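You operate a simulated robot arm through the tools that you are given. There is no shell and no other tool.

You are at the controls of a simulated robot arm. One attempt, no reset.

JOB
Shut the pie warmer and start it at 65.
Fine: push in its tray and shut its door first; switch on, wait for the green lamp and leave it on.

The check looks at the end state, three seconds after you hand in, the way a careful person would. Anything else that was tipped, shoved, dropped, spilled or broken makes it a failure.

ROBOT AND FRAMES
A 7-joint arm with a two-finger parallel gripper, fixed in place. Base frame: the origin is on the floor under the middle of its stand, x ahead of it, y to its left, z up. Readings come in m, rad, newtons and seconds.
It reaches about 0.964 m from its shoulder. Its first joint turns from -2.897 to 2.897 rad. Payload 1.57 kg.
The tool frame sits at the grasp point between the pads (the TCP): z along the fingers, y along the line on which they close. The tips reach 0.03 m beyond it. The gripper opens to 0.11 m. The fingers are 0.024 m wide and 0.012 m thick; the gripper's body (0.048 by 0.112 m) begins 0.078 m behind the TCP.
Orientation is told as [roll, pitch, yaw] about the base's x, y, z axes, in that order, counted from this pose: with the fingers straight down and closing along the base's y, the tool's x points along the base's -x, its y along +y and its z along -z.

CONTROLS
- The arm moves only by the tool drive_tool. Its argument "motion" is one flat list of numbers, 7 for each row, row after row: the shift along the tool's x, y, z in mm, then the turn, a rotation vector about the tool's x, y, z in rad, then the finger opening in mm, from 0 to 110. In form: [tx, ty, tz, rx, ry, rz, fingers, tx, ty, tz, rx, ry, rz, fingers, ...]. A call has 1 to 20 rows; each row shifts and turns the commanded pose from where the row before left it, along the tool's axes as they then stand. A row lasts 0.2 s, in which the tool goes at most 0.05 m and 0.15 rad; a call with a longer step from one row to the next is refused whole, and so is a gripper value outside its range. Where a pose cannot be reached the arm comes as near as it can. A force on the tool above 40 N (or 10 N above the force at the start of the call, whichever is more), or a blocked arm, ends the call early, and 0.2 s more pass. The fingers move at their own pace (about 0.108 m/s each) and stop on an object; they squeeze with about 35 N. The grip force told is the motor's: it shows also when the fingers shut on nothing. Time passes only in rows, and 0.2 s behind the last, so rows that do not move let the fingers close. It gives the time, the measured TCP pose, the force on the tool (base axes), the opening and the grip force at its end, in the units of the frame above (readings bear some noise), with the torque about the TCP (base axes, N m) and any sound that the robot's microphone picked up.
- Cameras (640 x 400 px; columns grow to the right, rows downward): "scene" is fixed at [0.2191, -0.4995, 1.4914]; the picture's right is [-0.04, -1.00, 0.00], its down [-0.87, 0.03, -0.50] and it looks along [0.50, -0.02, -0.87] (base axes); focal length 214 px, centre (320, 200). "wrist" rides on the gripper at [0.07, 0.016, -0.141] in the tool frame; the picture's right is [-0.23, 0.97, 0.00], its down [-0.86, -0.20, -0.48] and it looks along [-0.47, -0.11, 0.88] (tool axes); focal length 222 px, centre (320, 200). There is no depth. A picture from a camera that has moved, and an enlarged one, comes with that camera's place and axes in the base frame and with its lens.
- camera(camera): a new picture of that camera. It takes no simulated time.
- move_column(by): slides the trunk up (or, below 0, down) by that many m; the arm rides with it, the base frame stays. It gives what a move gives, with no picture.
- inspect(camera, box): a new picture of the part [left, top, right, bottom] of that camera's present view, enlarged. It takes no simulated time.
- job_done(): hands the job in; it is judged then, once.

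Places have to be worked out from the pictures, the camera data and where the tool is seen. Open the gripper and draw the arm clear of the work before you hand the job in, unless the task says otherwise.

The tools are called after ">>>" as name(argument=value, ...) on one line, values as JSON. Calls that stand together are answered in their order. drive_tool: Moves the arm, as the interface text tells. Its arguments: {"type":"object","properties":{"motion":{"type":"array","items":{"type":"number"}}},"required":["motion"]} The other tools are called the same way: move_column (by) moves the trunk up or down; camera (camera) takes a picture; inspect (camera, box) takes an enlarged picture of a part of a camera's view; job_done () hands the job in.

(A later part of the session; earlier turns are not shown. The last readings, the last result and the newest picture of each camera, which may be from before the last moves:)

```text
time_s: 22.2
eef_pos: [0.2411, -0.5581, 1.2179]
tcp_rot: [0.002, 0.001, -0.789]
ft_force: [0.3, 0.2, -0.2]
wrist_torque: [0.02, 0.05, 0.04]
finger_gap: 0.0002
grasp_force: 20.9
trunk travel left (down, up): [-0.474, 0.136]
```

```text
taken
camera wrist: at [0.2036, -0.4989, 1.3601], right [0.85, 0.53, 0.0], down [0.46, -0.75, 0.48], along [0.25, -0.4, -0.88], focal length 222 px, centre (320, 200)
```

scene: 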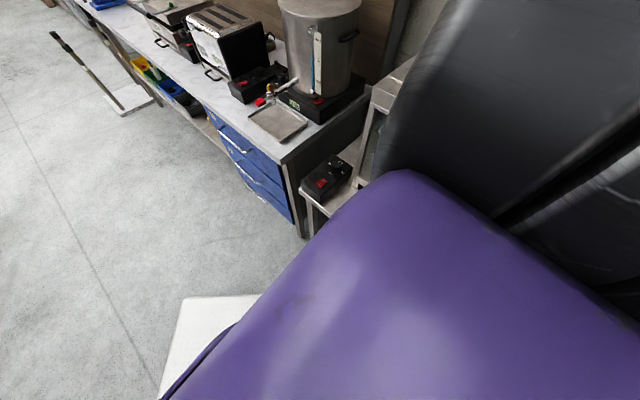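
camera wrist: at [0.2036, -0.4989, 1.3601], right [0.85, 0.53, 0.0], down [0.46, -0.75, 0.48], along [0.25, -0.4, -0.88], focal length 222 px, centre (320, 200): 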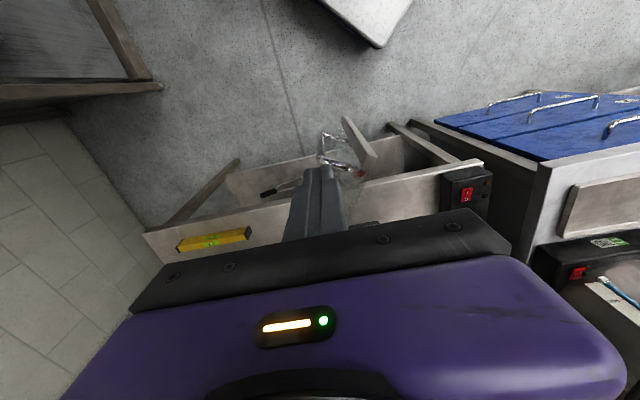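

The arm now fills the scene view, so I'll rely on the wrist camera; zooming to see the door post relative to the fingers.

>>> inspect(camera="wrist", box=[250, 100, 430, 220])

```text
3.33 times, centred on (340, 160) of wrist
camera zoom: at [0.2036, -0.4989, 1.3601], right [0.85, 0.53, 0.0], down [0.46, -0.75, 0.48], along [0.25, -0.4, -0.88], focal length 740 px, centre (253, 333)
```

zoom: 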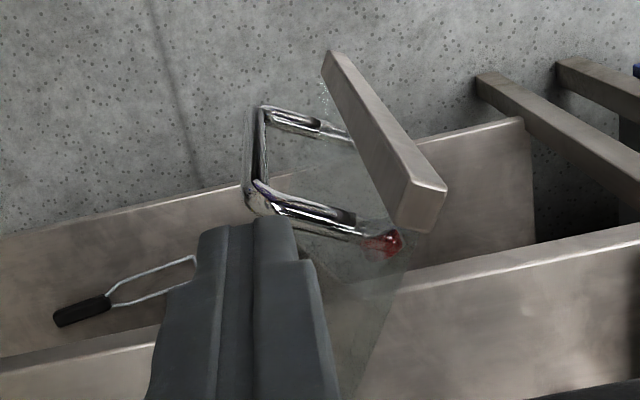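

The post's top re-measures at (0.285,-0.533), so the fingers are 4.8 cm outside the door line as planned. I'll descend to TCP z≈1.12 so the tips overlap the post's top 5–6 cm, staying above the handle.

>>> drive_tool(motion=[0, 0, 33, 0, 0, 0, 0, 0, 0, 33, 0, 0, 0, 0, 0, 0, 32, 0, 0, 0, 0])

>>> inspect(camera="wrist", box=[250, 100, 430, 220])

```text
time_s: 23.0
eef_pos: [0.2414, -0.5574, 1.1202]
tcp_rot: [0.001, 0.002, -0.789]
ft_force: [0.4, -0.2, 1.1]
wrist_torque: [-0.01, -0.01, 0.0]
finger_gap: 0.0001
grasp_force: 21.2
trunk travel left (down, up): [-0.474, 0.136]
```

```text
3.33 times, centred on (340, 160) of wrist
camera zoom: at [0.2028, -0.4973, 1.2618], right [0.85, 0.53, 0.0], down [0.46, -0.75, 0.48], along [0.25, -0.41, -0.88], focal length 740 px, centre (253, 333)
```

zoom: 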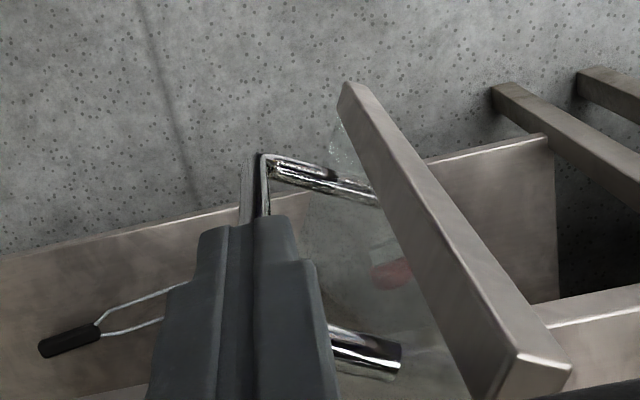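

Tips are level with the post's top with no contact. I'll now sweep along an arc about the hinge, pushing the door from 61° to about 31°, in gentle steps.

>>> drive_tool(motion=[-6, 10.4, 0, 0, 0, 0, 0, -6, 10.4, 0, 0, 0, 0, 0, -7.55, 14.3, 0, 0, 0, 0, 0, -7.55, 14.3, 0, 0, 0, 0, 0, -8.75, 13.55, 0, 0, 0, 0, 0, -8.75, 13.55, 0, 0, 0, 0, 0, -9.9, 12.8, 0, 0, 0, 0, 0, -9.9, 12.8, 0, 0, 0, 0, 0, -10.95, 11.9, 0, 0, 0, 0, 0, -10.95, 11.9, 0, 0, 0, 0, 0, -12, 10.85, 0, 0, 0, 0, 0, -12, 10.85, 0, 0, 0, 0, 0, -12.85, 9.8, 0, 0, 0, 0, 0, -12.85, 9.8, 0, 0, 0, 0, 0])

>>> camera(camera="wrist")

>>> camera(camera="scene")

```text
time_s: 26.0
eef_pos: [0.4569, -0.5345, 1.119]
tcp_rot: [0.004, 0.002, -0.787]
ft_force: [-0.7, 0.1, -0.3]
wrist_torque: [0.02, 0.04, 0.03]
finger_gap: 0.0003
grasp_force: 21.5
trunk travel left (down, up): [-0.474, 0.136]
```

```text
taken
camera wrist: at [0.418, -0.4749, 1.2629], right [0.85, 0.52, 0.0], down [0.46, -0.75, 0.48], along [0.25, -0.41, -0.88], focal length 222 px, centre (320, 200)
```

wrist: 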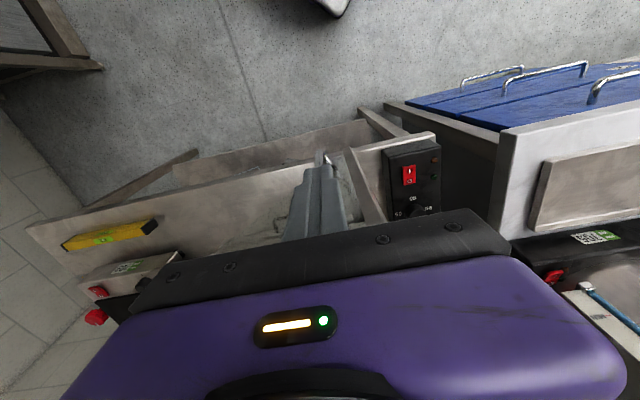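

```text
taken
```

scene: 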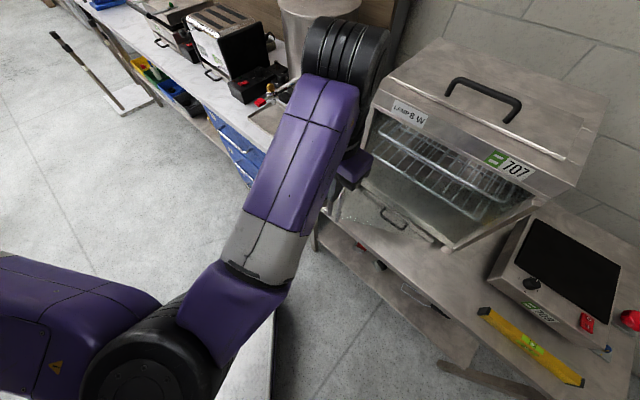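

The door follows the fingers (about 31° now). I'll continue the arc to about 6° from closed.

>>> drive_tool(motion=[-13.7, 8.65, 0, 0, 0, 0, 0, -13.7, 8.65, 0, 0, 0, 0, 0, -14.4, 7.35, 0, 0, 0, 0, 0, -14.4, 7.35, 0, 0, 0, 0, 0, -14.95, 6.15, 0, 0, 0, 0, 0, -14.95, 6.15, 0, 0, 0, 0, 0, -15.45, 4.75, 0, 0, 0, 0, 0, -15.45, 4.75, 0, 0, 0, 0, 0, -15.8, 3.45, 0, 0, 0, 0, 0, -15.8, 3.45, 0, 0, 0, 0, 0])

>>> camera(camera="wrist")

>>> camera(camera="scene")

```text
time_s: 28.2
eef_pos: [0.6012, -0.5975, 1.1214]
tcp_rot: [0.005, 0.0, -0.789]
ft_force: [-0.2, -0.5, 0.3]
wrist_torque: [0.04, -0.03, 0.01]
finger_gap: 0.0001
grasp_force: 21.5
trunk travel left (down, up): [-0.474, 0.136]
```

```text
taken
camera wrist: at [0.5642, -0.5385, 1.2632], right [0.85, 0.52, 0.0], down [0.46, -0.75, 0.48], along [0.25, -0.41, -0.88], focal length 222 px, centre (320, 200)
```

wrist: 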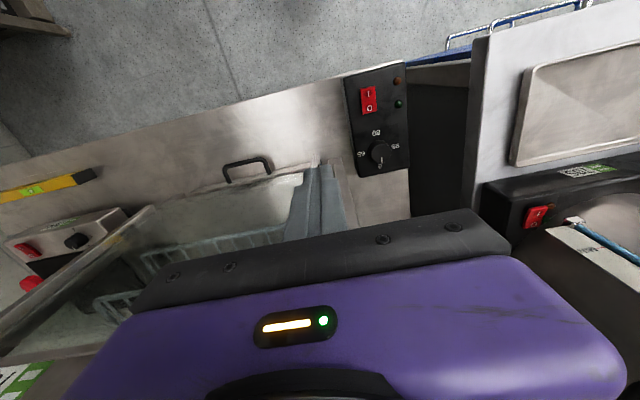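

```text
taken
```

scene: 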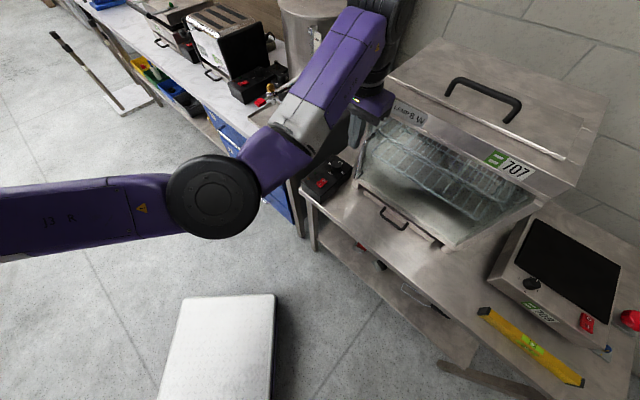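

The door is almost shut (about 6°). I'll push the rest in smaller steps until contact force shows it is home.

>>> drive_tool(motion=[-9.6, 1.3, 0, 0, 0, 0, 0, -9.6, 1.3, 0, 0, 0, 0, 0, -7, 0.6, 0, 0, 0, 0, 0, -7, 0.6, 0, 0, 0, 0, 0, -5, 0, 0, 0, 0, 0, 0, -5, 0, 0, 0, 0, 0, 0, -4, 0, 0, 0, 0, 0, 0])

>>> camera(camera="wrist")

>>> inspect(camera="scene", box=[330, 60, 570, 260])

```text
time_s: 28.9
eef_pos: [0.6143, -0.6069, 1.1209]
tcp_rot: [0.007, 0.021, -0.792]
ft_force: [-7.2, 13.6, 9.0]
wrist_torque: [0.3, 0.16, -0.12]
finger_gap: 0.0
grasp_force: 21.2
trunk travel left (down, up): [-0.474, 0.136]
stopped in row 3: the force on the tool passed its limit at 50 N (the readings are from after the stop); the commanded pose is now the measured one
```

```text
taken
camera wrist: at [0.5789, -0.55, 1.2644], right [0.85, 0.52, 0.0], down [0.46, -0.76, 0.46], along [0.24, -0.39, -0.89], focal length 222 px, centre (320, 200)
```

wrist: 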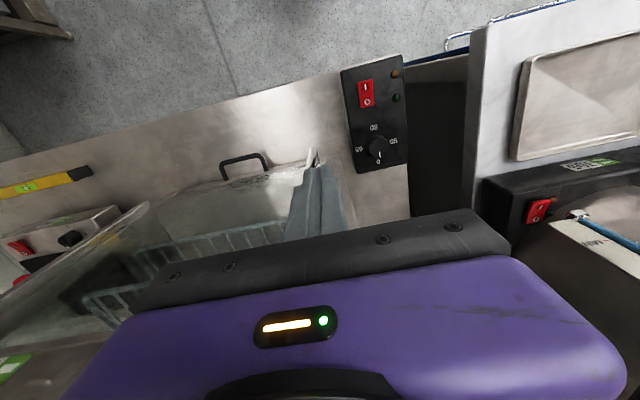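

```text
2.00 times, centred on (450, 160) of scene
camera zoom: at [0.2191, -0.4995, 1.4914], right [-0.04, -1.0, 0.0], down [-0.87, 0.03, -0.5], along [0.5, -0.02, -0.87], focal length 429 px, centre (60, 280)
```

zoom: 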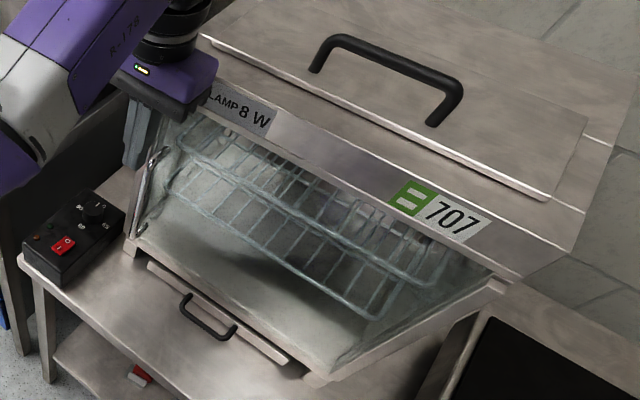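

The push stopped at 50 N with TCP d≈-0.864, a bit short of my expected closed position. I'll zoom on the free post's bottom and the handle to see whether the door is flush.

>>> inspect(camera="scene", box=[345, 120, 405, 200])

>>> inspect(camera="wrist", box=[270, 130, 420, 240])

>>> inspect(camera="wrist", box=[0, 160, 330, 380])

```text
5.00 times, centred on (375, 160) of scene
camera zoom: at [0.2191, -0.4995, 1.4914], right [-0.04, -1.0, 0.0], down [-0.87, 0.03, -0.5], along [0.5, -0.02, -0.87], focal length 1072 px, centre (45, 400)
```

zoom: 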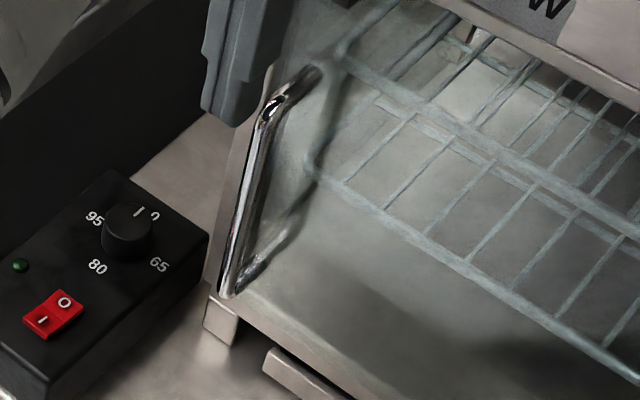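

```text
3.64 times, centred on (345, 185) of wrist
camera zoom: at [0.5789, -0.55, 1.2644], right [0.85, 0.52, 0.0], down [0.46, -0.76, 0.46], along [0.24, -0.39, -0.89], focal length 808 px, centre (229, 254)
```

zoom: 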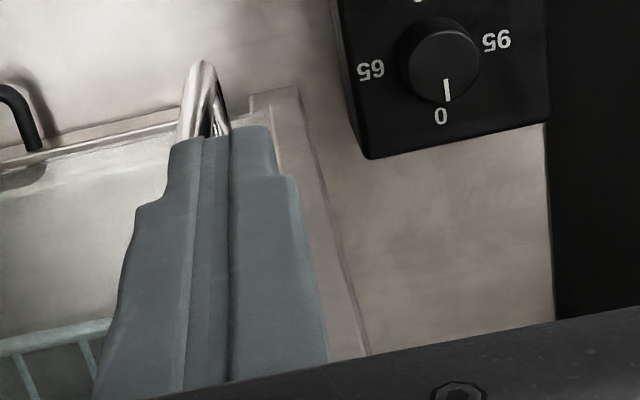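

```text
1.82 times, centred on (165, 270) of wrist
camera zoom: at [0.5789, -0.55, 1.2644], right [0.85, 0.52, 0.0], down [0.46, -0.76, 0.46], along [0.24, -0.39, -0.89], focal length 404 px, centre (602, 73)
```

zoom: 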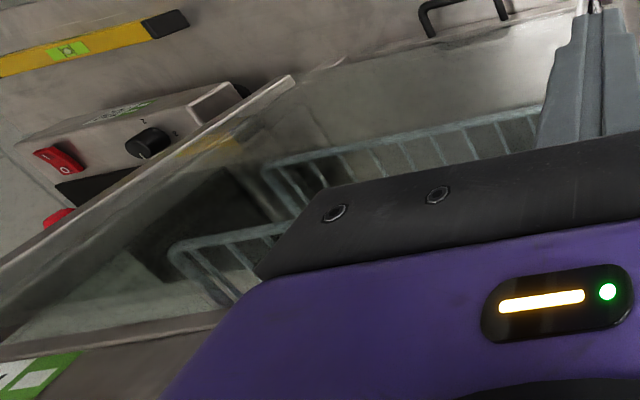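

The free post now merges with the warmer's left post, so the door looks closed. I'll back off 6 cm and check that it stays shut and the warmer has not shifted.

>>> drive_tool(motion=[20, 0, 0, 0, 0, 0, 0, 40, 0, 0, 0, -0.02, 0, 0, 0, 0, 0, 0, 0, 0, 0])

>>> inspect(camera="scene", box=[345, 100, 425, 200])

>>> inspect(camera="scene", box=[340, 30, 640, 260])

>>> camera(camera="wrist")

```text
time_s: 29.7
eef_pos: [0.5743, -0.5662, 1.1207]
tcp_rot: [0.003, -0.002, -0.793]
ft_force: [-0.3, -0.7, -0.1]
wrist_torque: [-0.01, -0.01, 0.02]
finger_gap: 0.0002
grasp_force: 21.6
trunk travel left (down, up): [-0.474, 0.136]
```

```text
4.00 times, centred on (385, 150) of scene
camera zoom: at [0.2191, -0.4995, 1.4914], right [-0.04, -1.0, 0.0], down [-0.87, 0.03, -0.5], along [0.5, -0.02, -0.87], focal length 858 px, centre (60, 400)
```

zoom: 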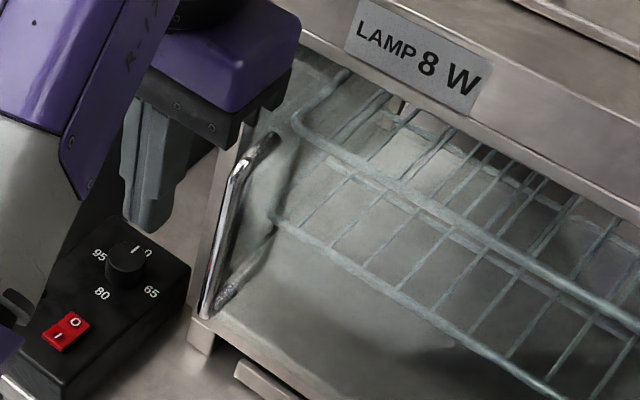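

```text
1.74 times, centred on (490, 145) of scene
camera zoom: at [0.2191, -0.4995, 1.4914], right [-0.04, -1.0, 0.0], down [-0.87, 0.03, -0.5], along [0.5, -0.02, -0.87], focal length 373 px, centre (24, 296)
```

zoom: 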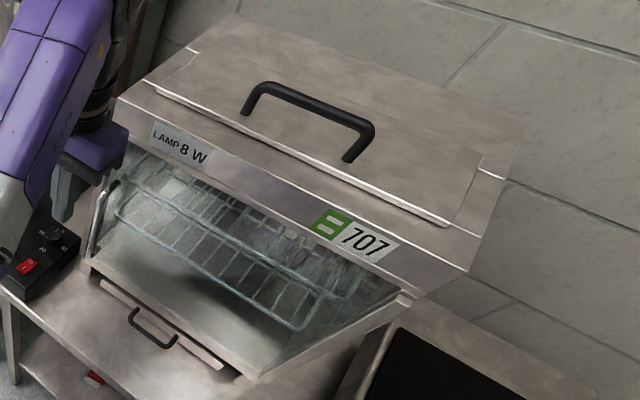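

```text
taken
camera wrist: at [0.5362, -0.5057, 1.2633], right [0.85, 0.52, 0.0], down [0.46, -0.75, 0.48], along [0.25, -0.41, -0.88], focal length 222 px, centre (320, 200)
```

wrist: 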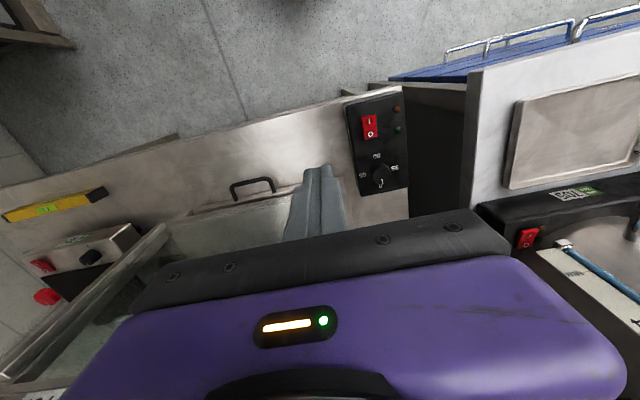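

The door stays shut and the warmer hasn't moved. Next is the dial: I'll sidestep left in front of the control box and rotate the tool to yaw ≈ -90° so that a two-stage 45° turn keeps the gripper body clear of the warmer's wall.

>>> drive_tool(motion=[0, 45, 0, 0, 0, 0, 0, 0, 46, 0, 0, 0, 0, 0, 0, 0, 0, 0, 0, 0.13, 0, 0, 0, 0, 0, 0, 0.13, 0, 0, 0, 0, 0, 0, 0.13, 0, 0, 0, 0, 0, 0, 0.13, 0, 0, 0, 0, 0, 0, 0.13, 0, 0, 0, 0, 0, 0, 0.128, 0, 0, 0, 0, 0, 0, 0, 60])

>>> camera(camera="wrist")

>>> camera(camera="scene")

```text
time_s: 31.7
eef_pos: [0.6382, -0.5027, 1.12]
tcp_rot: [0.003, 0.001, -1.573]
ft_force: [1.0, 0.0, -0.3]
wrist_torque: [0.01, -0.02, -0.02]
finger_gap: 0.06
grasp_force: 0.1
trunk travel left (down, up): [-0.474, 0.136]
```

```text
taken
camera wrist: at [0.6543, -0.4341, 1.2631], right [0.97, -0.23, 0.0], down [-0.2, -0.86, 0.48], along [-0.11, -0.46, -0.88], focal length 222 px, centre (320, 200)
```

wrist: 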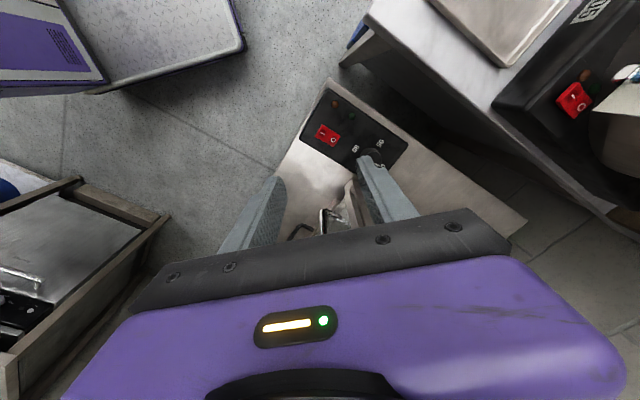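

```text
taken
```

scene: 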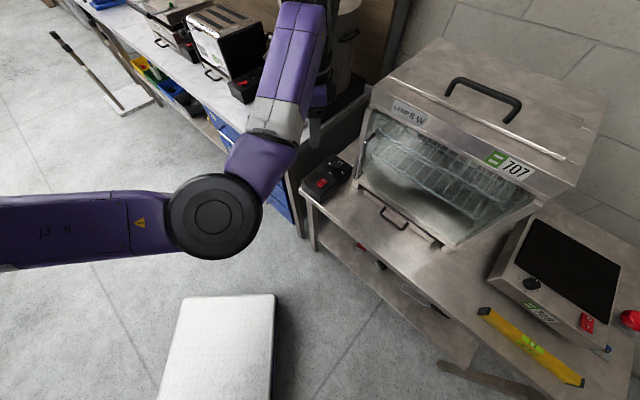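

Yaw -90° works fine. I'll move over the dial at (0.7175,-0.581) at this height and turn to yaw -100°, then check alignment in the wrist view.

>>> drive_tool(motion=[-26.1, 26.4, 0, 0, 0, 0, 60, -26.1, 26.4, 0, 0, 0, 0, 60, -26.1, 26.4, 0, 0, 0, 0, 60, 0, 0, 0, 0, 0, 0.0875, 60, 0, 0, 0, 0, 0, 0.085, 60, 0, 0, 0, 0, 0, 0, 60])

>>> camera(camera="wrist")

>>> inspect(camera="scene", box=[270, 20, 450, 220])

```text
time_s: 33.1
eef_pos: [0.7174, -0.5813, 1.1199]
tcp_rot: [0.003, 0.003, -1.742]
ft_force: [-0.7, 0.8, 0.5]
wrist_torque: [-0.03, 0.01, 0.03]
finger_gap: 0.0601
grasp_force: 0.0
trunk travel left (down, up): [-0.474, 0.136]
```

```text
taken
camera wrist: at [0.7454, -0.5154, 1.2626], right [0.92, -0.39, 0.0], down [-0.34, -0.81, 0.48], along [-0.18, -0.44, -0.88], focal length 222 px, centre (320, 200)
```

wrist: 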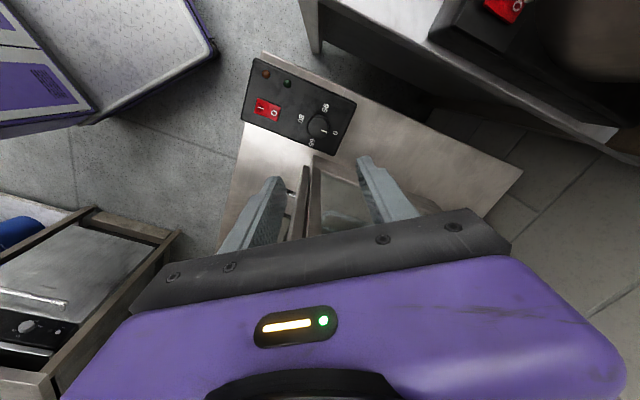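

```text
2.00 times, centred on (360, 120) of scene
camera zoom: at [0.2191, -0.4995, 1.4914], right [-0.04, -1.0, 0.0], down [-0.87, 0.03, -0.5], along [0.5, -0.02, -0.87], focal length 429 px, centre (240, 360)
```

zoom: 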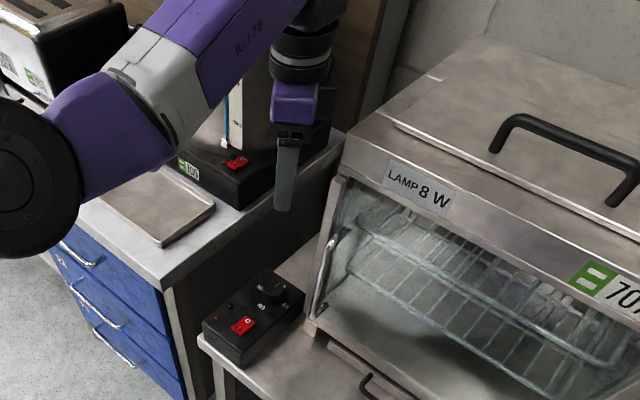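

I'll zoom on the dial and the gap between fingers and the warmer wall from here.

>>> inspect(camera="wrist", box=[230, 50, 370, 160])

>>> inspect(camera="wrist", box=[210, 120, 430, 270])

```text
3.64 times, centred on (300, 105) of wrist
camera zoom: at [0.7454, -0.5154, 1.2626], right [0.92, -0.39, 0.0], down [-0.34, -0.81, 0.48], along [-0.18, -0.44, -0.88], focal length 808 px, centre (393, 546)
```

zoom: 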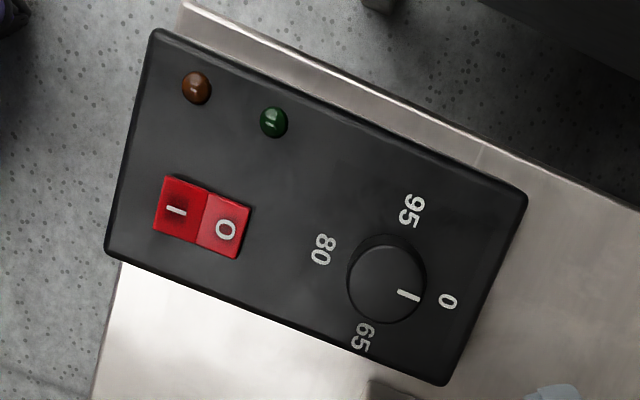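

```text
2.67 times, centred on (320, 195) of wrist
camera zoom: at [0.7454, -0.5154, 1.2626], right [0.92, -0.39, 0.0], down [-0.34, -0.81, 0.48], along [-0.18, -0.44, -0.88], focal length 592 px, centre (320, 213)
```

zoom: 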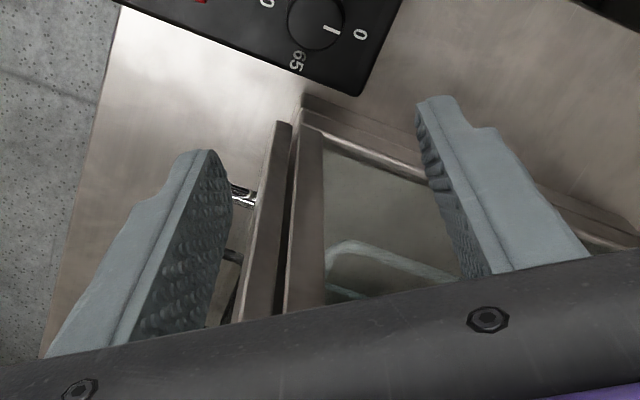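

Dial centre averages to about (0.7155,-0.581), top z≈0.875. I'll descend to TCP z≈0.95 with a 2 mm correction and re-check alignment before straddling the knob.

>>> drive_tool(motion=[0, -2, 42.5, 0, 0, 0, 60, 0, 0, 42.5, 0, 0, 0, 60, 0, 0, 42.5, 0, 0, 0, 60, 0, 0, 42.5, 0, 0, 0, 60, 0, 0, 0, 0, 0, 0, 60])

>>> camera(camera="wrist")

>>> inspect(camera="wrist", box=[230, 100, 410, 230])

>>> inspect(camera="scene", box=[290, 80, 410, 220])

```text
time_s: 34.3
eef_pos: [0.7155, -0.58, 0.9501]
tcp_rot: [0.004, 0.002, -1.741]
ft_force: [0.8, -0.7, 0.6]
wrist_torque: [0.01, 0.03, 0.0]
finger_gap: 0.0602
grasp_force: 0.1
trunk travel left (down, up): [-0.474, 0.136]
```

```text
taken
camera wrist: at [0.7431, -0.5153, 1.093], right [0.92, -0.39, 0.0], down [-0.34, -0.81, 0.48], along [-0.18, -0.44, -0.88], focal length 222 px, centre (320, 200)
```

wrist: 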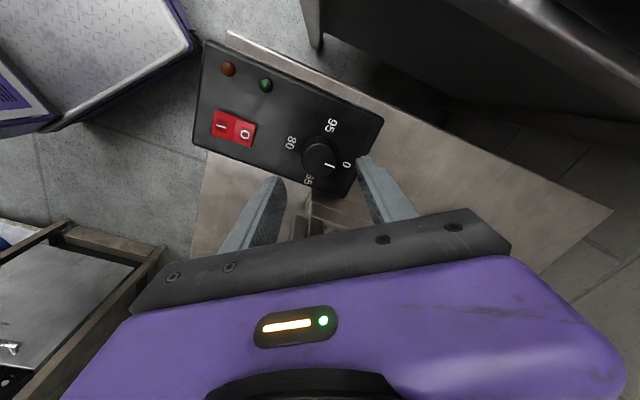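

```text
3.08 times, centred on (320, 165) of wrist
camera zoom: at [0.7431, -0.5153, 1.093], right [0.92, -0.39, 0.0], down [-0.34, -0.81, 0.48], along [-0.18, -0.44, -0.88], focal length 684 px, centre (320, 308)
```

zoom: 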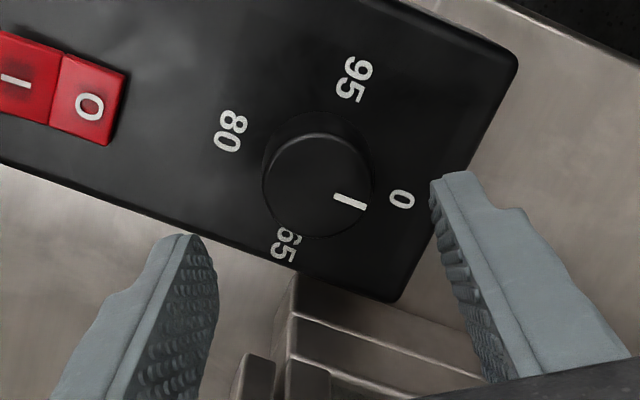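

```text
2.86 times, centred on (350, 150) of scene
camera zoom: at [0.2191, -0.4995, 1.4914], right [-0.04, -1.0, 0.0], down [-0.87, 0.03, -0.5], along [0.5, -0.02, -0.87], focal length 613 px, centre (234, 343)
```

zoom: 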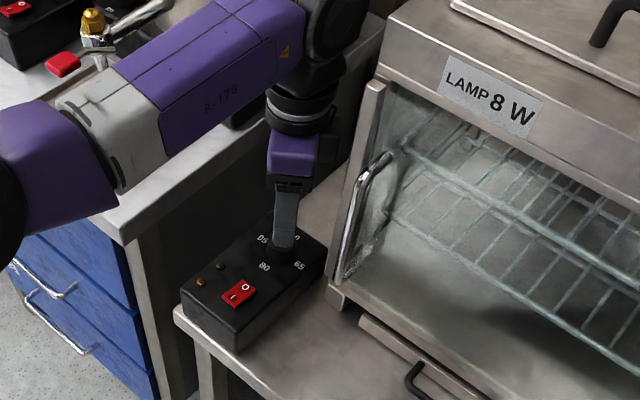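

The knob sits about 2 mm off in the closing direction; I'll correct by (-1.7,-1.9) mm and lower 45 mm, then 5 mm steps, watching the force.

>>> drive_tool(motion=[-1.7, -1.9, 15, 0, 0, 0, 60, 0, 0, 15, 0, 0, 0, 60, 0, 0, 15, 0, 0, 0, 60, 0, 0, 5, 0, 0, 0, 60, 0, 0, 0, 0, 0, 0, 60])

>>> inspect(camera="wrist", box=[230, 120, 410, 230])

>>> inspect(camera="scene", box=[300, 120, 380, 210])

```text
time_s: 35.5
eef_pos: [0.713, -0.5804, 0.9013]
tcp_rot: [0.006, 0.004, -1.742]
ft_force: [-0.4, 0.1, -0.4]
wrist_torque: [0.01, 0.0, 0.0]
finger_gap: 0.0596
grasp_force: 0.0
trunk travel left (down, up): [-0.474, 0.136]
```

```text
3.56 times, centred on (320, 175) of wrist
camera zoom: at [0.7412, -0.5162, 1.0441], right [0.92, -0.39, 0.0], down [-0.34, -0.81, 0.48], along [-0.18, -0.44, -0.88], focal length 790 px, centre (320, 289)
```

zoom: 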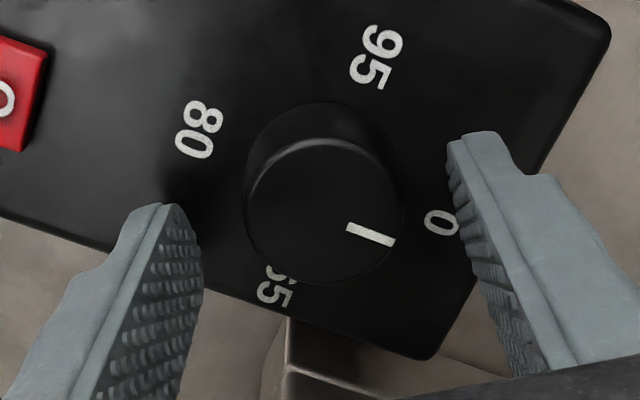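

```text
4.44 times, centred on (340, 165) of scene
camera zoom: at [0.2191, -0.4995, 1.4914], right [-0.04, -1.0, 0.0], down [-0.87, 0.03, -0.5], along [0.5, -0.02, -0.87], focal length 953 px, centre (231, 356)
```

zoom: 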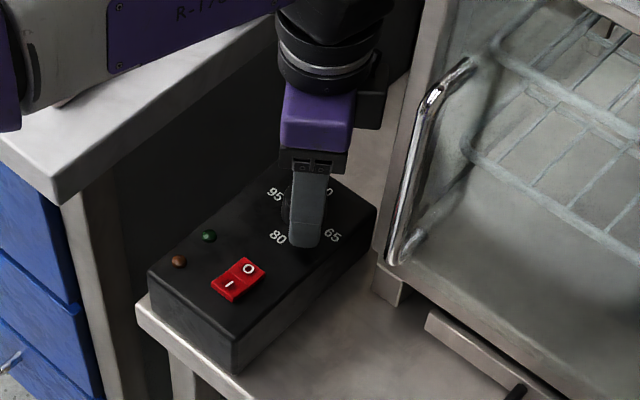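

The knob is well centred between the open fingers. I notice a black part on the hand's warmer side; I'll zoom to judge its clearance from the warmer wall before going lower.

>>> inspect(camera="scene", box=[340, 100, 400, 180])

```text
5.00 times, centred on (370, 140) of scene
camera zoom: at [0.2191, -0.4995, 1.4914], right [-0.04, -1.0, 0.0], down [-0.87, 0.03, -0.5], along [0.5, -0.02, -0.87], focal length 1072 px, centre (70, 500)
```

zoom: 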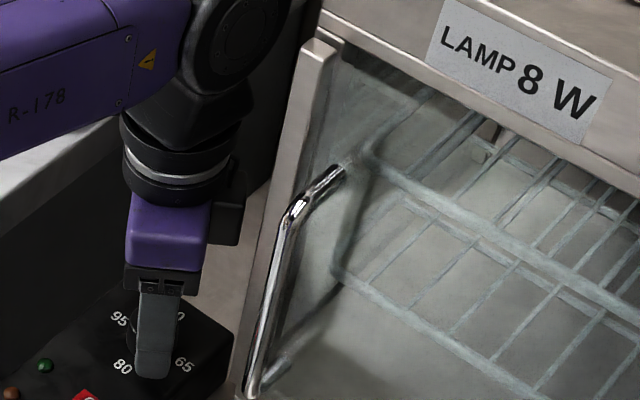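

The protruding box reaches about 4.6 cm from the tool axis while the wall is about 6.6 cm away, so the planned turn stays clear. I'll lower 8 mm more and close on the knob.

>>> drive_tool(motion=[0, 0, 4, 0, 0, 0, 60, 0, 0, 4, 0, 0, 0, 60, 0, 0, 0, 0, 0, 0, 60])

```text
time_s: 36.3
eef_pos: [0.7116, -0.58, 0.8934]
tcp_rot: [0.004, 0.002, -1.744]
ft_force: [1.5, -1.3, -0.3]
wrist_torque: [0.03, -0.01, -0.02]
finger_gap: 0.06
grasp_force: 0.0
trunk travel left (down, up): [-0.474, 0.136]
```

No contact below. Closing the fingers on the knob now.

>>> drive_tool(motion=[0, 0, 0, 0, 0, 0, 40, 0, 0, 0, 0, 0, 0, 20, 0, 0, 0, 0, 0, 0, 20])

>>> inspect(camera="wrist", box=[230, 120, 410, 230])

```text
time_s: 37.1
eef_pos: [0.7149, -0.5792, 0.8938]
tcp_rot: [0.009, 0.002, -1.743]
ft_force: [21.8, -7.2, -6.3]
wrist_torque: [-0.9, -0.7, -0.18]
finger_gap: 0.0366
grasp_force: 43.2
trunk travel left (down, up): [-0.474, 0.136]
```

```text
3.56 times, centred on (320, 175) of wrist
camera zoom: at [0.742, -0.515, 1.0366], right [0.92, -0.39, 0.01], down [-0.35, -0.81, 0.48], along [-0.18, -0.44, -0.88], focal length 790 px, centre (320, 289)
```

zoom: 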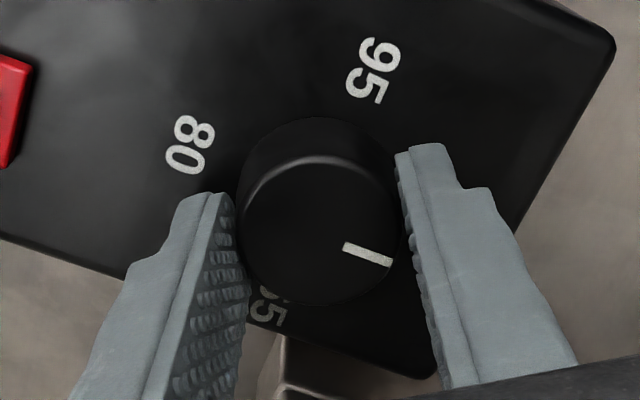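

The fingers hold the knob (gap 36.6 mm) but with ~22 N sideways pull since the knob is ~3.5 mm further along the closing axis. I'll shift the command to relieve that.

>>> drive_tool(motion=[0, 2, 0, 0, 0, 0, 20, 0, 1.5, 0, 0, 0, 0, 20])

```text
time_s: 37.7
eef_pos: [0.7165, -0.5809, 0.8948]
tcp_rot: [0.005, -0.001, -1.742]
ft_force: [19.2, -17.4, -4.0]
wrist_torque: [0.34, -0.68, -0.17]
finger_gap: 0.0368
grasp_force: 43.0
out of reach, approached as far as the arm can: row 1
trunk travel left (down, up): [-0.474, 0.136]
```

The arm reports it is at its reach limit with the trunk this high, which explains the strain. I'll release the knob, rise, and lower the trunk so the arm works comfortably here.

>>> drive_tool(motion=[0, 0, 0, 0, 0, 0, 60, 0, 0, 0, 0, 0, 0, 60, 0, 0, -30, 0, 0, 0, 60, 0, 0, -45, 0, 0, 0, 60, 0, 0, -45, 0, 0, 0, 60, 0, 0, -45, 0, 0, 0, 60, 0, 0, -45, 0, 0, 0, 60, 0, 0, -45, 0, 0, 0, 60, 0, 0, 0, 0, 0, 0, 60])

>>> inspect(camera="scene", box=[290, 80, 410, 220])

```text
time_s: 39.7
eef_pos: [0.7196, -0.5865, 1.1492]
tcp_rot: [0.001, 0.002, -1.744]
ft_force: [-0.1, 0.4, 0.5]
wrist_torque: [-0.04, -0.03, 0.01]
finger_gap: 0.0599
grasp_force: 0.0
out of reach, approached as far as the arm can: row 4, 5, 8
trunk travel left (down, up): [-0.474, 0.136]
```

```text
2.86 times, centred on (350, 150) of scene
camera zoom: at [0.2191, -0.4995, 1.4914], right [-0.04, -1.0, 0.0], down [-0.87, 0.03, -0.5], along [0.5, -0.02, -0.87], focal length 613 px, centre (234, 343)
```

zoom: 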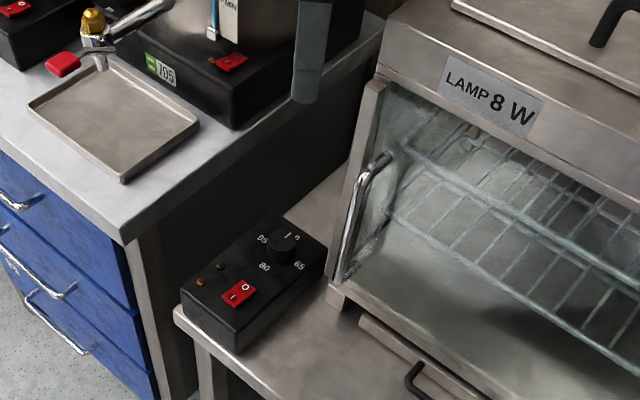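

Released cleanly, and the dial still reads 0. I'll lower the trunk 15 cm, so the shoulder is nearer the wrist height, and see whether the reach warning goes away.

>>> move_column(by=-0.15)

>>> drive_tool(motion=[0, 0, 0, 0, 0, 0, 60])

```text
time_s: 41.5
eef_pos: [0.721, -0.5867, 0.9991]
tcp_rot: [0.004, 0.002, -1.745]
ft_force: [-0.4, 0.4, -0.1]
wrist_torque: [0.01, 0.01, 0.0]
finger_gap: 0.0598
grasp_force: 0.1
trunk travel left (down, up): [-0.324, 0.286]
```

```text
time_s: 41.9
eef_pos: [0.7207, -0.5871, 0.9984]
tcp_rot: [0.004, 0.003, -1.743]
ft_force: [-0.1, -0.7, 0.4]
wrist_torque: [0.01, 0.01, 0.0]
finger_gap: 0.06
grasp_force: 0.1
trunk travel left (down, up): [-0.324, 0.286]
```

I'll shift back to the knob's axis (tx +5.2, ty -7.4 mm) and lower 50 mm, checking for any reach warning.

>>> drive_tool(motion=[5.2, -7.4, 0, 0, 0, 0, 60, 0, 0, 25, 0, 0, 0, 60, 0, 0, 25, 0, 0, 0, 60, 0, 0, 0, 0, 0, 0, 60])

>>> inspect(camera="wrist", box=[230, 100, 410, 230])

>>> camera(camera="scene")

```text
time_s: 42.9
eef_pos: [0.7233, -0.5897, 0.9479]
tcp_rot: [-0.002, 0.006, -1.744]
ft_force: [-0.1, -0.2, -0.1]
wrist_torque: [-0.02, -0.02, 0.0]
finger_gap: 0.0601
grasp_force: 0.0
out of reach, approached as far as the arm can: row 1, 3
trunk travel left (down, up): [-0.324, 0.286]
```

```text
3.08 times, centred on (320, 165) of wrist
camera zoom: at [0.7514, -0.5244, 1.0905], right [0.92, -0.39, 0.0], down [-0.34, -0.81, 0.47], along [-0.19, -0.44, -0.88], focal length 684 px, centre (320, 308)
```

zoom: 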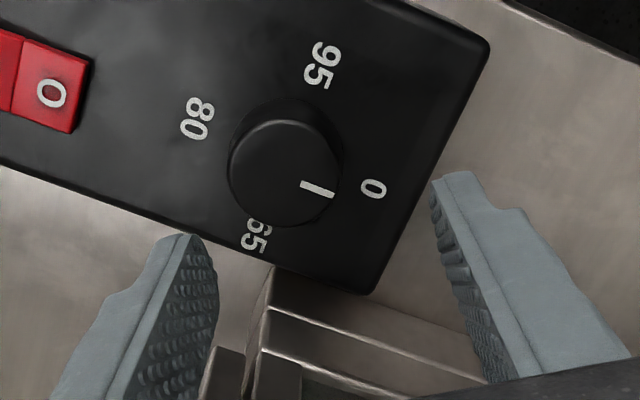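

```text
taken
```

scene: 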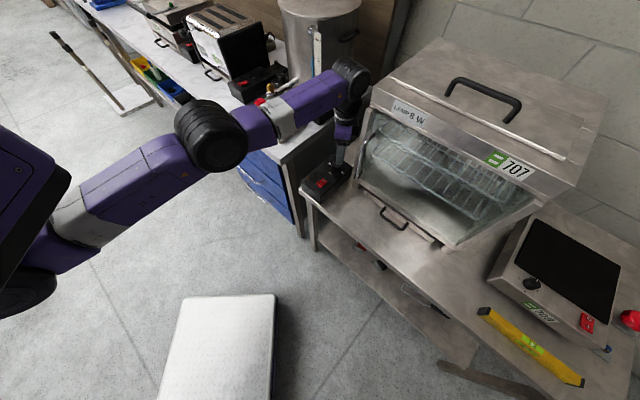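

The TCP drifted outward instead of inward: the arm has straightened into its singular full stretch. I'll retreat radially toward the robot (clear space above the box) to bend the elbow again.

>>> drive_tool(motion=[13.2, -15, 0, 0, 0, 0, 60, 13.2, -15, 0, 0, 0, 0, 60, 13.2, -15, 0, 0, 0, 0, 60, 13.2, -15, 0, 0, 0, 0, 60, 0, 0, 0, 0, 0, 0, 60])

>>> camera(camera="scene")

```text
time_s: 44.0
eef_pos: [0.7221, -0.5902, 0.9473]
tcp_rot: [0.002, 0.004, -1.745]
ft_force: [-1.0, -0.7, -0.3]
wrist_torque: [0.0, -0.02, 0.02]
finger_gap: 0.0599
grasp_force: 0.1
out of reach, approached as far as the arm can: row 1, 2, 3, 4
trunk travel left (down, up): [-0.324, 0.286]
```

```text
taken
```

scene: 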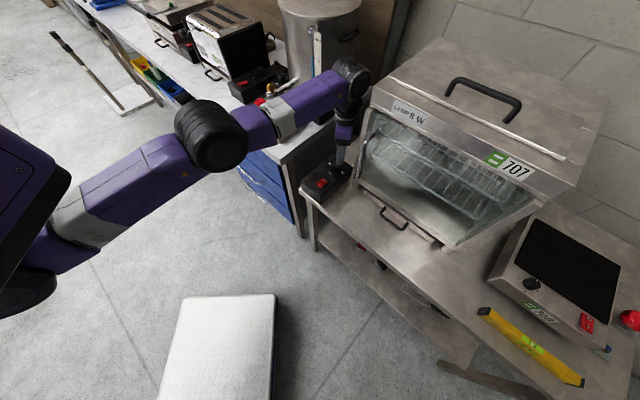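

Radial retreat isn't being followed, so a joint may be at its stop. I'll rise 10 cm and unwind the yaw toward -60° to free it, staying clear of the warmer's wall.

>>> drive_tool(motion=[0, 0, -40, 0, 0, 0, 60, 0, 0, -40, 0, 0, 0, 60, 0, 0, -40, 0, 0, 0, 60, 0, 0, 0, 0, 0, 0, 60])

```text
time_s: 45.0
eef_pos: [0.7115, -0.5786, 1.0664]
tcp_rot: [0.002, 0.003, -1.744]
ft_force: [0.4, -0.5, 0.9]
wrist_torque: [-0.04, 0.03, 0.01]
finger_gap: 0.0601
grasp_force: 0.0
out of reach, approached as far as the arm can: row 2, 3
trunk travel left (down, up): [-0.324, 0.286]
```

The arm slides along its full-stretch sphere (shoulder near (0.16,0,1.12)). I'll command a larger inward retreat through free space so that the solver bends the elbow again.

>>> drive_tool(motion=[26.4, -30, 0, 0, 0, 0, 60, 26.4, -30, 0, 0, 0, 0, 60, 26.4, -30, 0, 0, 0, 0, 60, 0, 0, 0, 0, 0, 0, 60])

>>> camera(camera="scene")

```text
time_s: 46.0
eef_pos: [0.7113, -0.5783, 1.0659]
tcp_rot: [0.002, 0.005, -1.743]
ft_force: [-0.4, -0.9, 0.0]
wrist_torque: [-0.01, -0.03, 0.01]
finger_gap: 0.0602
grasp_force: 0.1
out of reach, approached as far as the arm can: row 1, 2, 3
trunk travel left (down, up): [-0.324, 0.286]
```

```text
taken
```

scene: 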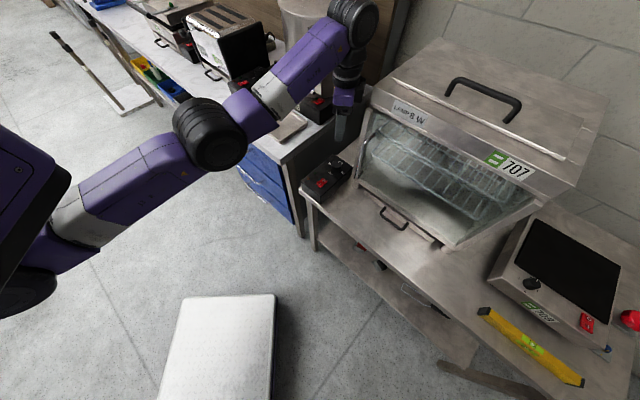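

Only the forearm moved between the last pictures, so a joint (likely the wrist roll at this yaw) is at its limit rather than the reach. I'll undo the last commanded retreat and unwind the yaw in small steps to see if position tracking recovers.

>>> drive_tool(motion=[-26.4, 30, 0, 0, 0, 0, 60, -26.4, 30, 0, 0, 0, 0, 60, -26.4, 30, 0, 0, 0, 0, 60, 0, 0, 0, 0, 0, -0.06, 60, 0, 0, 0, 0, 0, -0.06, 60, 0, 0, 0, 0, 0, 0, 60])

```text
time_s: 47.5
eef_pos: [0.7135, -0.5773, 1.0623]
tcp_rot: [0.003, 0.004, -1.624]
ft_force: [-0.6, 0.1, -0.1]
wrist_torque: [-0.03, 0.01, -0.01]
finger_gap: 0.0599
grasp_force: 0.0
out of reach, approached as far as the arm can: row 1, 2, 3
trunk travel left (down, up): [-0.324, 0.286]
```

Yaw steps were accepted without a warning. I'll try a small 40 mm inward move now.

>>> drive_tool(motion=[14.9, -13.4, 0, 0, 0, 0, 60, 14.9, -13.4, 0, 0, 0, 0, 60, 0, 0, 0, 0, 0, 0, 60])

```text
time_s: 48.2
eef_pos: [0.712, -0.5786, 1.0632]
tcp_rot: [0.003, 0.001, -1.624]
ft_force: [-0.5, 0.3, -0.2]
wrist_torque: [-0.01, 0.0, 0.01]
finger_gap: 0.0598
grasp_force: 0.1
out of reach, approached as far as the arm can: row 1, 2
trunk travel left (down, up): [-0.324, 0.286]
```

Inward motion still fails. I'll look at the arm's posture closely to understand which joint is limiting.

>>> inspect(camera="scene", box=[0, 0, 400, 320])

>>> inspect(camera="scene", box=[160, 0, 400, 200])

>>> camera(camera="wrist")

```text
1.25 times, centred on (200, 160) of scene
camera zoom: at [0.2191, -0.4995, 1.4914], right [-0.04, -1.0, 0.0], down [-0.87, 0.03, -0.5], along [0.5, -0.02, -0.87], focal length 268 px, centre (470, 250)
```

zoom: 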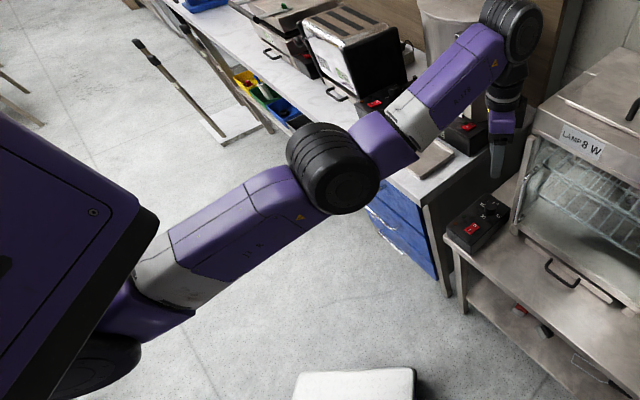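

```text
2.00 times, centred on (280, 100) of scene
camera zoom: at [0.2191, -0.4995, 1.4914], right [-0.04, -1.0, 0.0], down [-0.87, 0.03, -0.5], along [0.5, -0.02, -0.87], focal length 429 px, centre (400, 400)
```

zoom: 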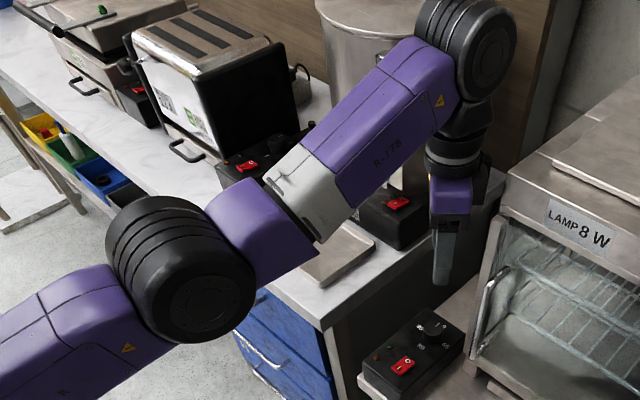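

```text
taken
camera wrist: at [0.7326, -0.5104, 1.2051], right [0.96, -0.28, 0.0], down [-0.25, -0.84, 0.48], along [-0.13, -0.46, -0.88], focal length 222 px, centre (320, 200)
```

wrist: 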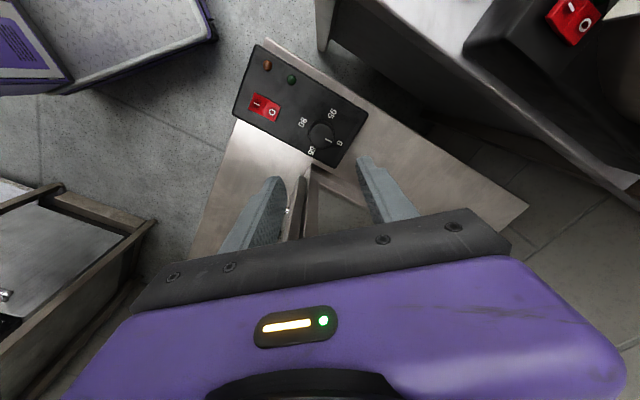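

The arm resembles a Panda whose upper arm froze after the low-reach strain. I'll test a sideways move (30 mm along +u, away from the wall) to see which directions still respond.

>>> drive_tool(motion=[11.1, 10, 0, 0, 0, 0, 60, 11.1, 10, 0, 0, 0, 0, 60, 0, 0, 0, 0, 0, 0, 60])

```text
time_s: 49.0
eef_pos: [0.7345, -0.5564, 1.0633]
tcp_rot: [0.003, 0.002, -1.624]
ft_force: [0.7, -0.4, 0.4]
wrist_torque: [0.03, 0.03, 0.0]
finger_gap: 0.0599
grasp_force: 0.1
trunk travel left (down, up): [-0.324, 0.286]
```

Tangential motion works. Now, being farther from the wall, I'll unwind the yaw back toward -48°, where the arm was moving freely before.

>>> drive_tool(motion=[0, 0, 0, 0, 0, -0.13, 60, 0, 0, 0, 0, 0, -0.13, 60, 0, 0, 0, 0, 0, -0.13, 60, 0, 0, 0, 0, 0, -0.13, 60, 0, 0, 0, 0, 0, -0.13, 60, 0, 0, 0, 0, 0, -0.13, 60, 0, 0, 0, 0, 0, 0, 60])

```text
time_s: 50.6
eef_pos: [0.7336, -0.5573, 1.0644]
tcp_rot: [0.004, 0.0, -0.839]
ft_force: [-0.6, -0.3, -1.2]
wrist_torque: [0.01, -0.01, 0.01]
finger_gap: 0.0601
grasp_force: 0.0
trunk travel left (down, up): [-0.324, 0.286]
```

Yaw unwound without warnings. Now try retreating along tool +x (outward from the warmer) 40 mm.

>>> drive_tool(motion=[20, 0, 0, 0, 0, 0, 60, 20, 0, 0, 0, 0, 0, 60, 0, 0, 0, 0, 0, 0, 60])

>>> camera(camera="scene")

```text
time_s: 51.5
eef_pos: [0.7059, -0.5276, 1.0634]
tcp_rot: [0.004, 0.0, -0.841]
ft_force: [-0.5, 0.6, 0.3]
wrist_torque: [0.02, -0.01, 0.0]
finger_gap: 0.0599
grasp_force: 0.0
trunk travel left (down, up): [-0.324, 0.286]
```

```text
taken
```

scene: 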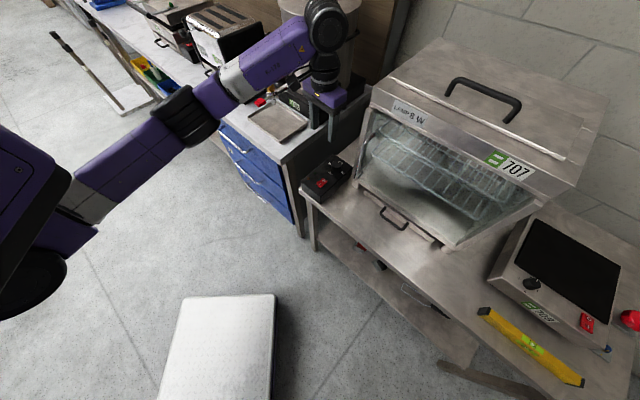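

Motion is fully restored at yaw ≈ -48°, so yaw beyond about -90° runs the wrist into its limit. I'll turn the dial with yaw in the -45…+45° range instead, so first I want a better measure of the gap between dial and warmer wall.

>>> camera(camera="wrist")

>>> inspect(camera="wrist", box=[180, 40, 380, 200])

>>> inspect(camera="scene", box=[290, 60, 420, 220])

```text
taken
camera wrist: at [0.6718, -0.4657, 1.2053], right [0.88, 0.48, 0.0], down [0.42, -0.77, 0.48], along [0.23, -0.42, -0.88], focal length 222 px, centre (320, 200)
```

wrist: 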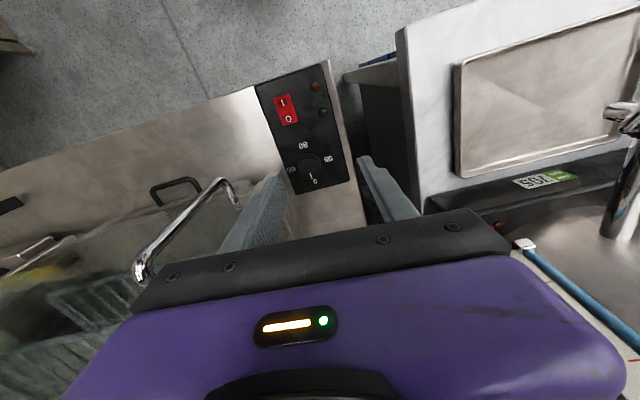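

```text
2.50 times, centred on (280, 120) of wrist
camera zoom: at [0.6718, -0.4657, 1.2053], right [0.88, 0.48, 0.0], down [0.42, -0.77, 0.48], along [0.23, -0.42, -0.88], focal length 555 px, centre (420, 400)
```

zoom: 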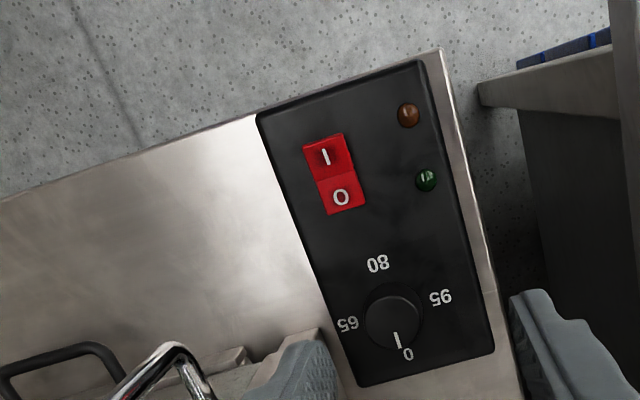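

```text
2.50 times, centred on (355, 140) of scene
camera zoom: at [0.2191, -0.4995, 1.4914], right [-0.04, -1.0, 0.0], down [-0.87, 0.03, -0.5], along [0.5, -0.02, -0.87], focal length 536 px, centre (232, 350)
```

zoom: 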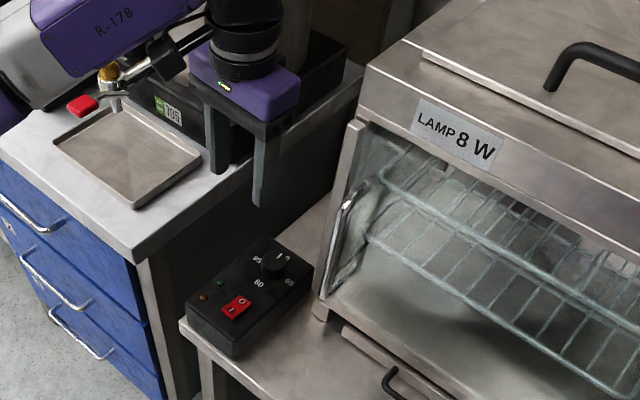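

The camera housing on the hand is physical, so the low-clearance yaw for the dial is around -135° (camera away from the wall). With the elbow now in a different posture, I'll test whether yaw -100° and beyond works freely here, in open space above the box.

>>> drive_tool(motion=[0, 0, 0, 0, 0, 0.13, 60, 0, 0, 0, 0, 0, 0.13, 60, 0, 0, 0, 0, 0, 0.13, 60, 0, 0, 0, 0, 0, 0.13, 60, 0, 0, 0, 0, 0, 0.13, 60, 0, 0, 0, 0, 0, 0.13, 60, 0, 0, 0, 0, 0, 0.13, 60, 0, 0, 0, 0, 0, 0, 60])

>>> camera(camera="scene")

```text
time_s: 53.2
eef_pos: [0.7067, -0.5274, 1.0643]
tcp_rot: [0.001, 0.002, -1.754]
ft_force: [0.4, 0.8, -0.9]
wrist_torque: [-0.02, -0.04, 0.01]
finger_gap: 0.0599
grasp_force: 0.0
trunk travel left (down, up): [-0.324, 0.286]
```

```text
taken
```

scene: 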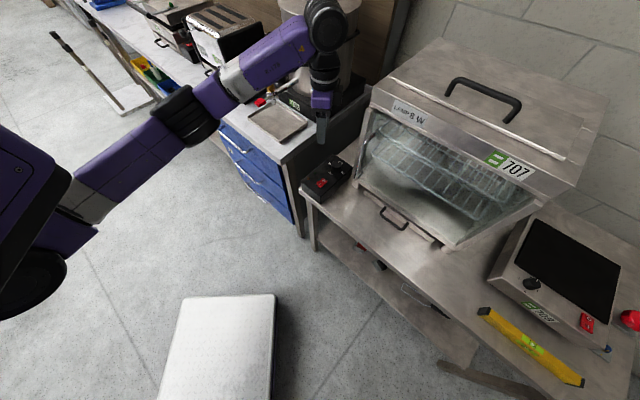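

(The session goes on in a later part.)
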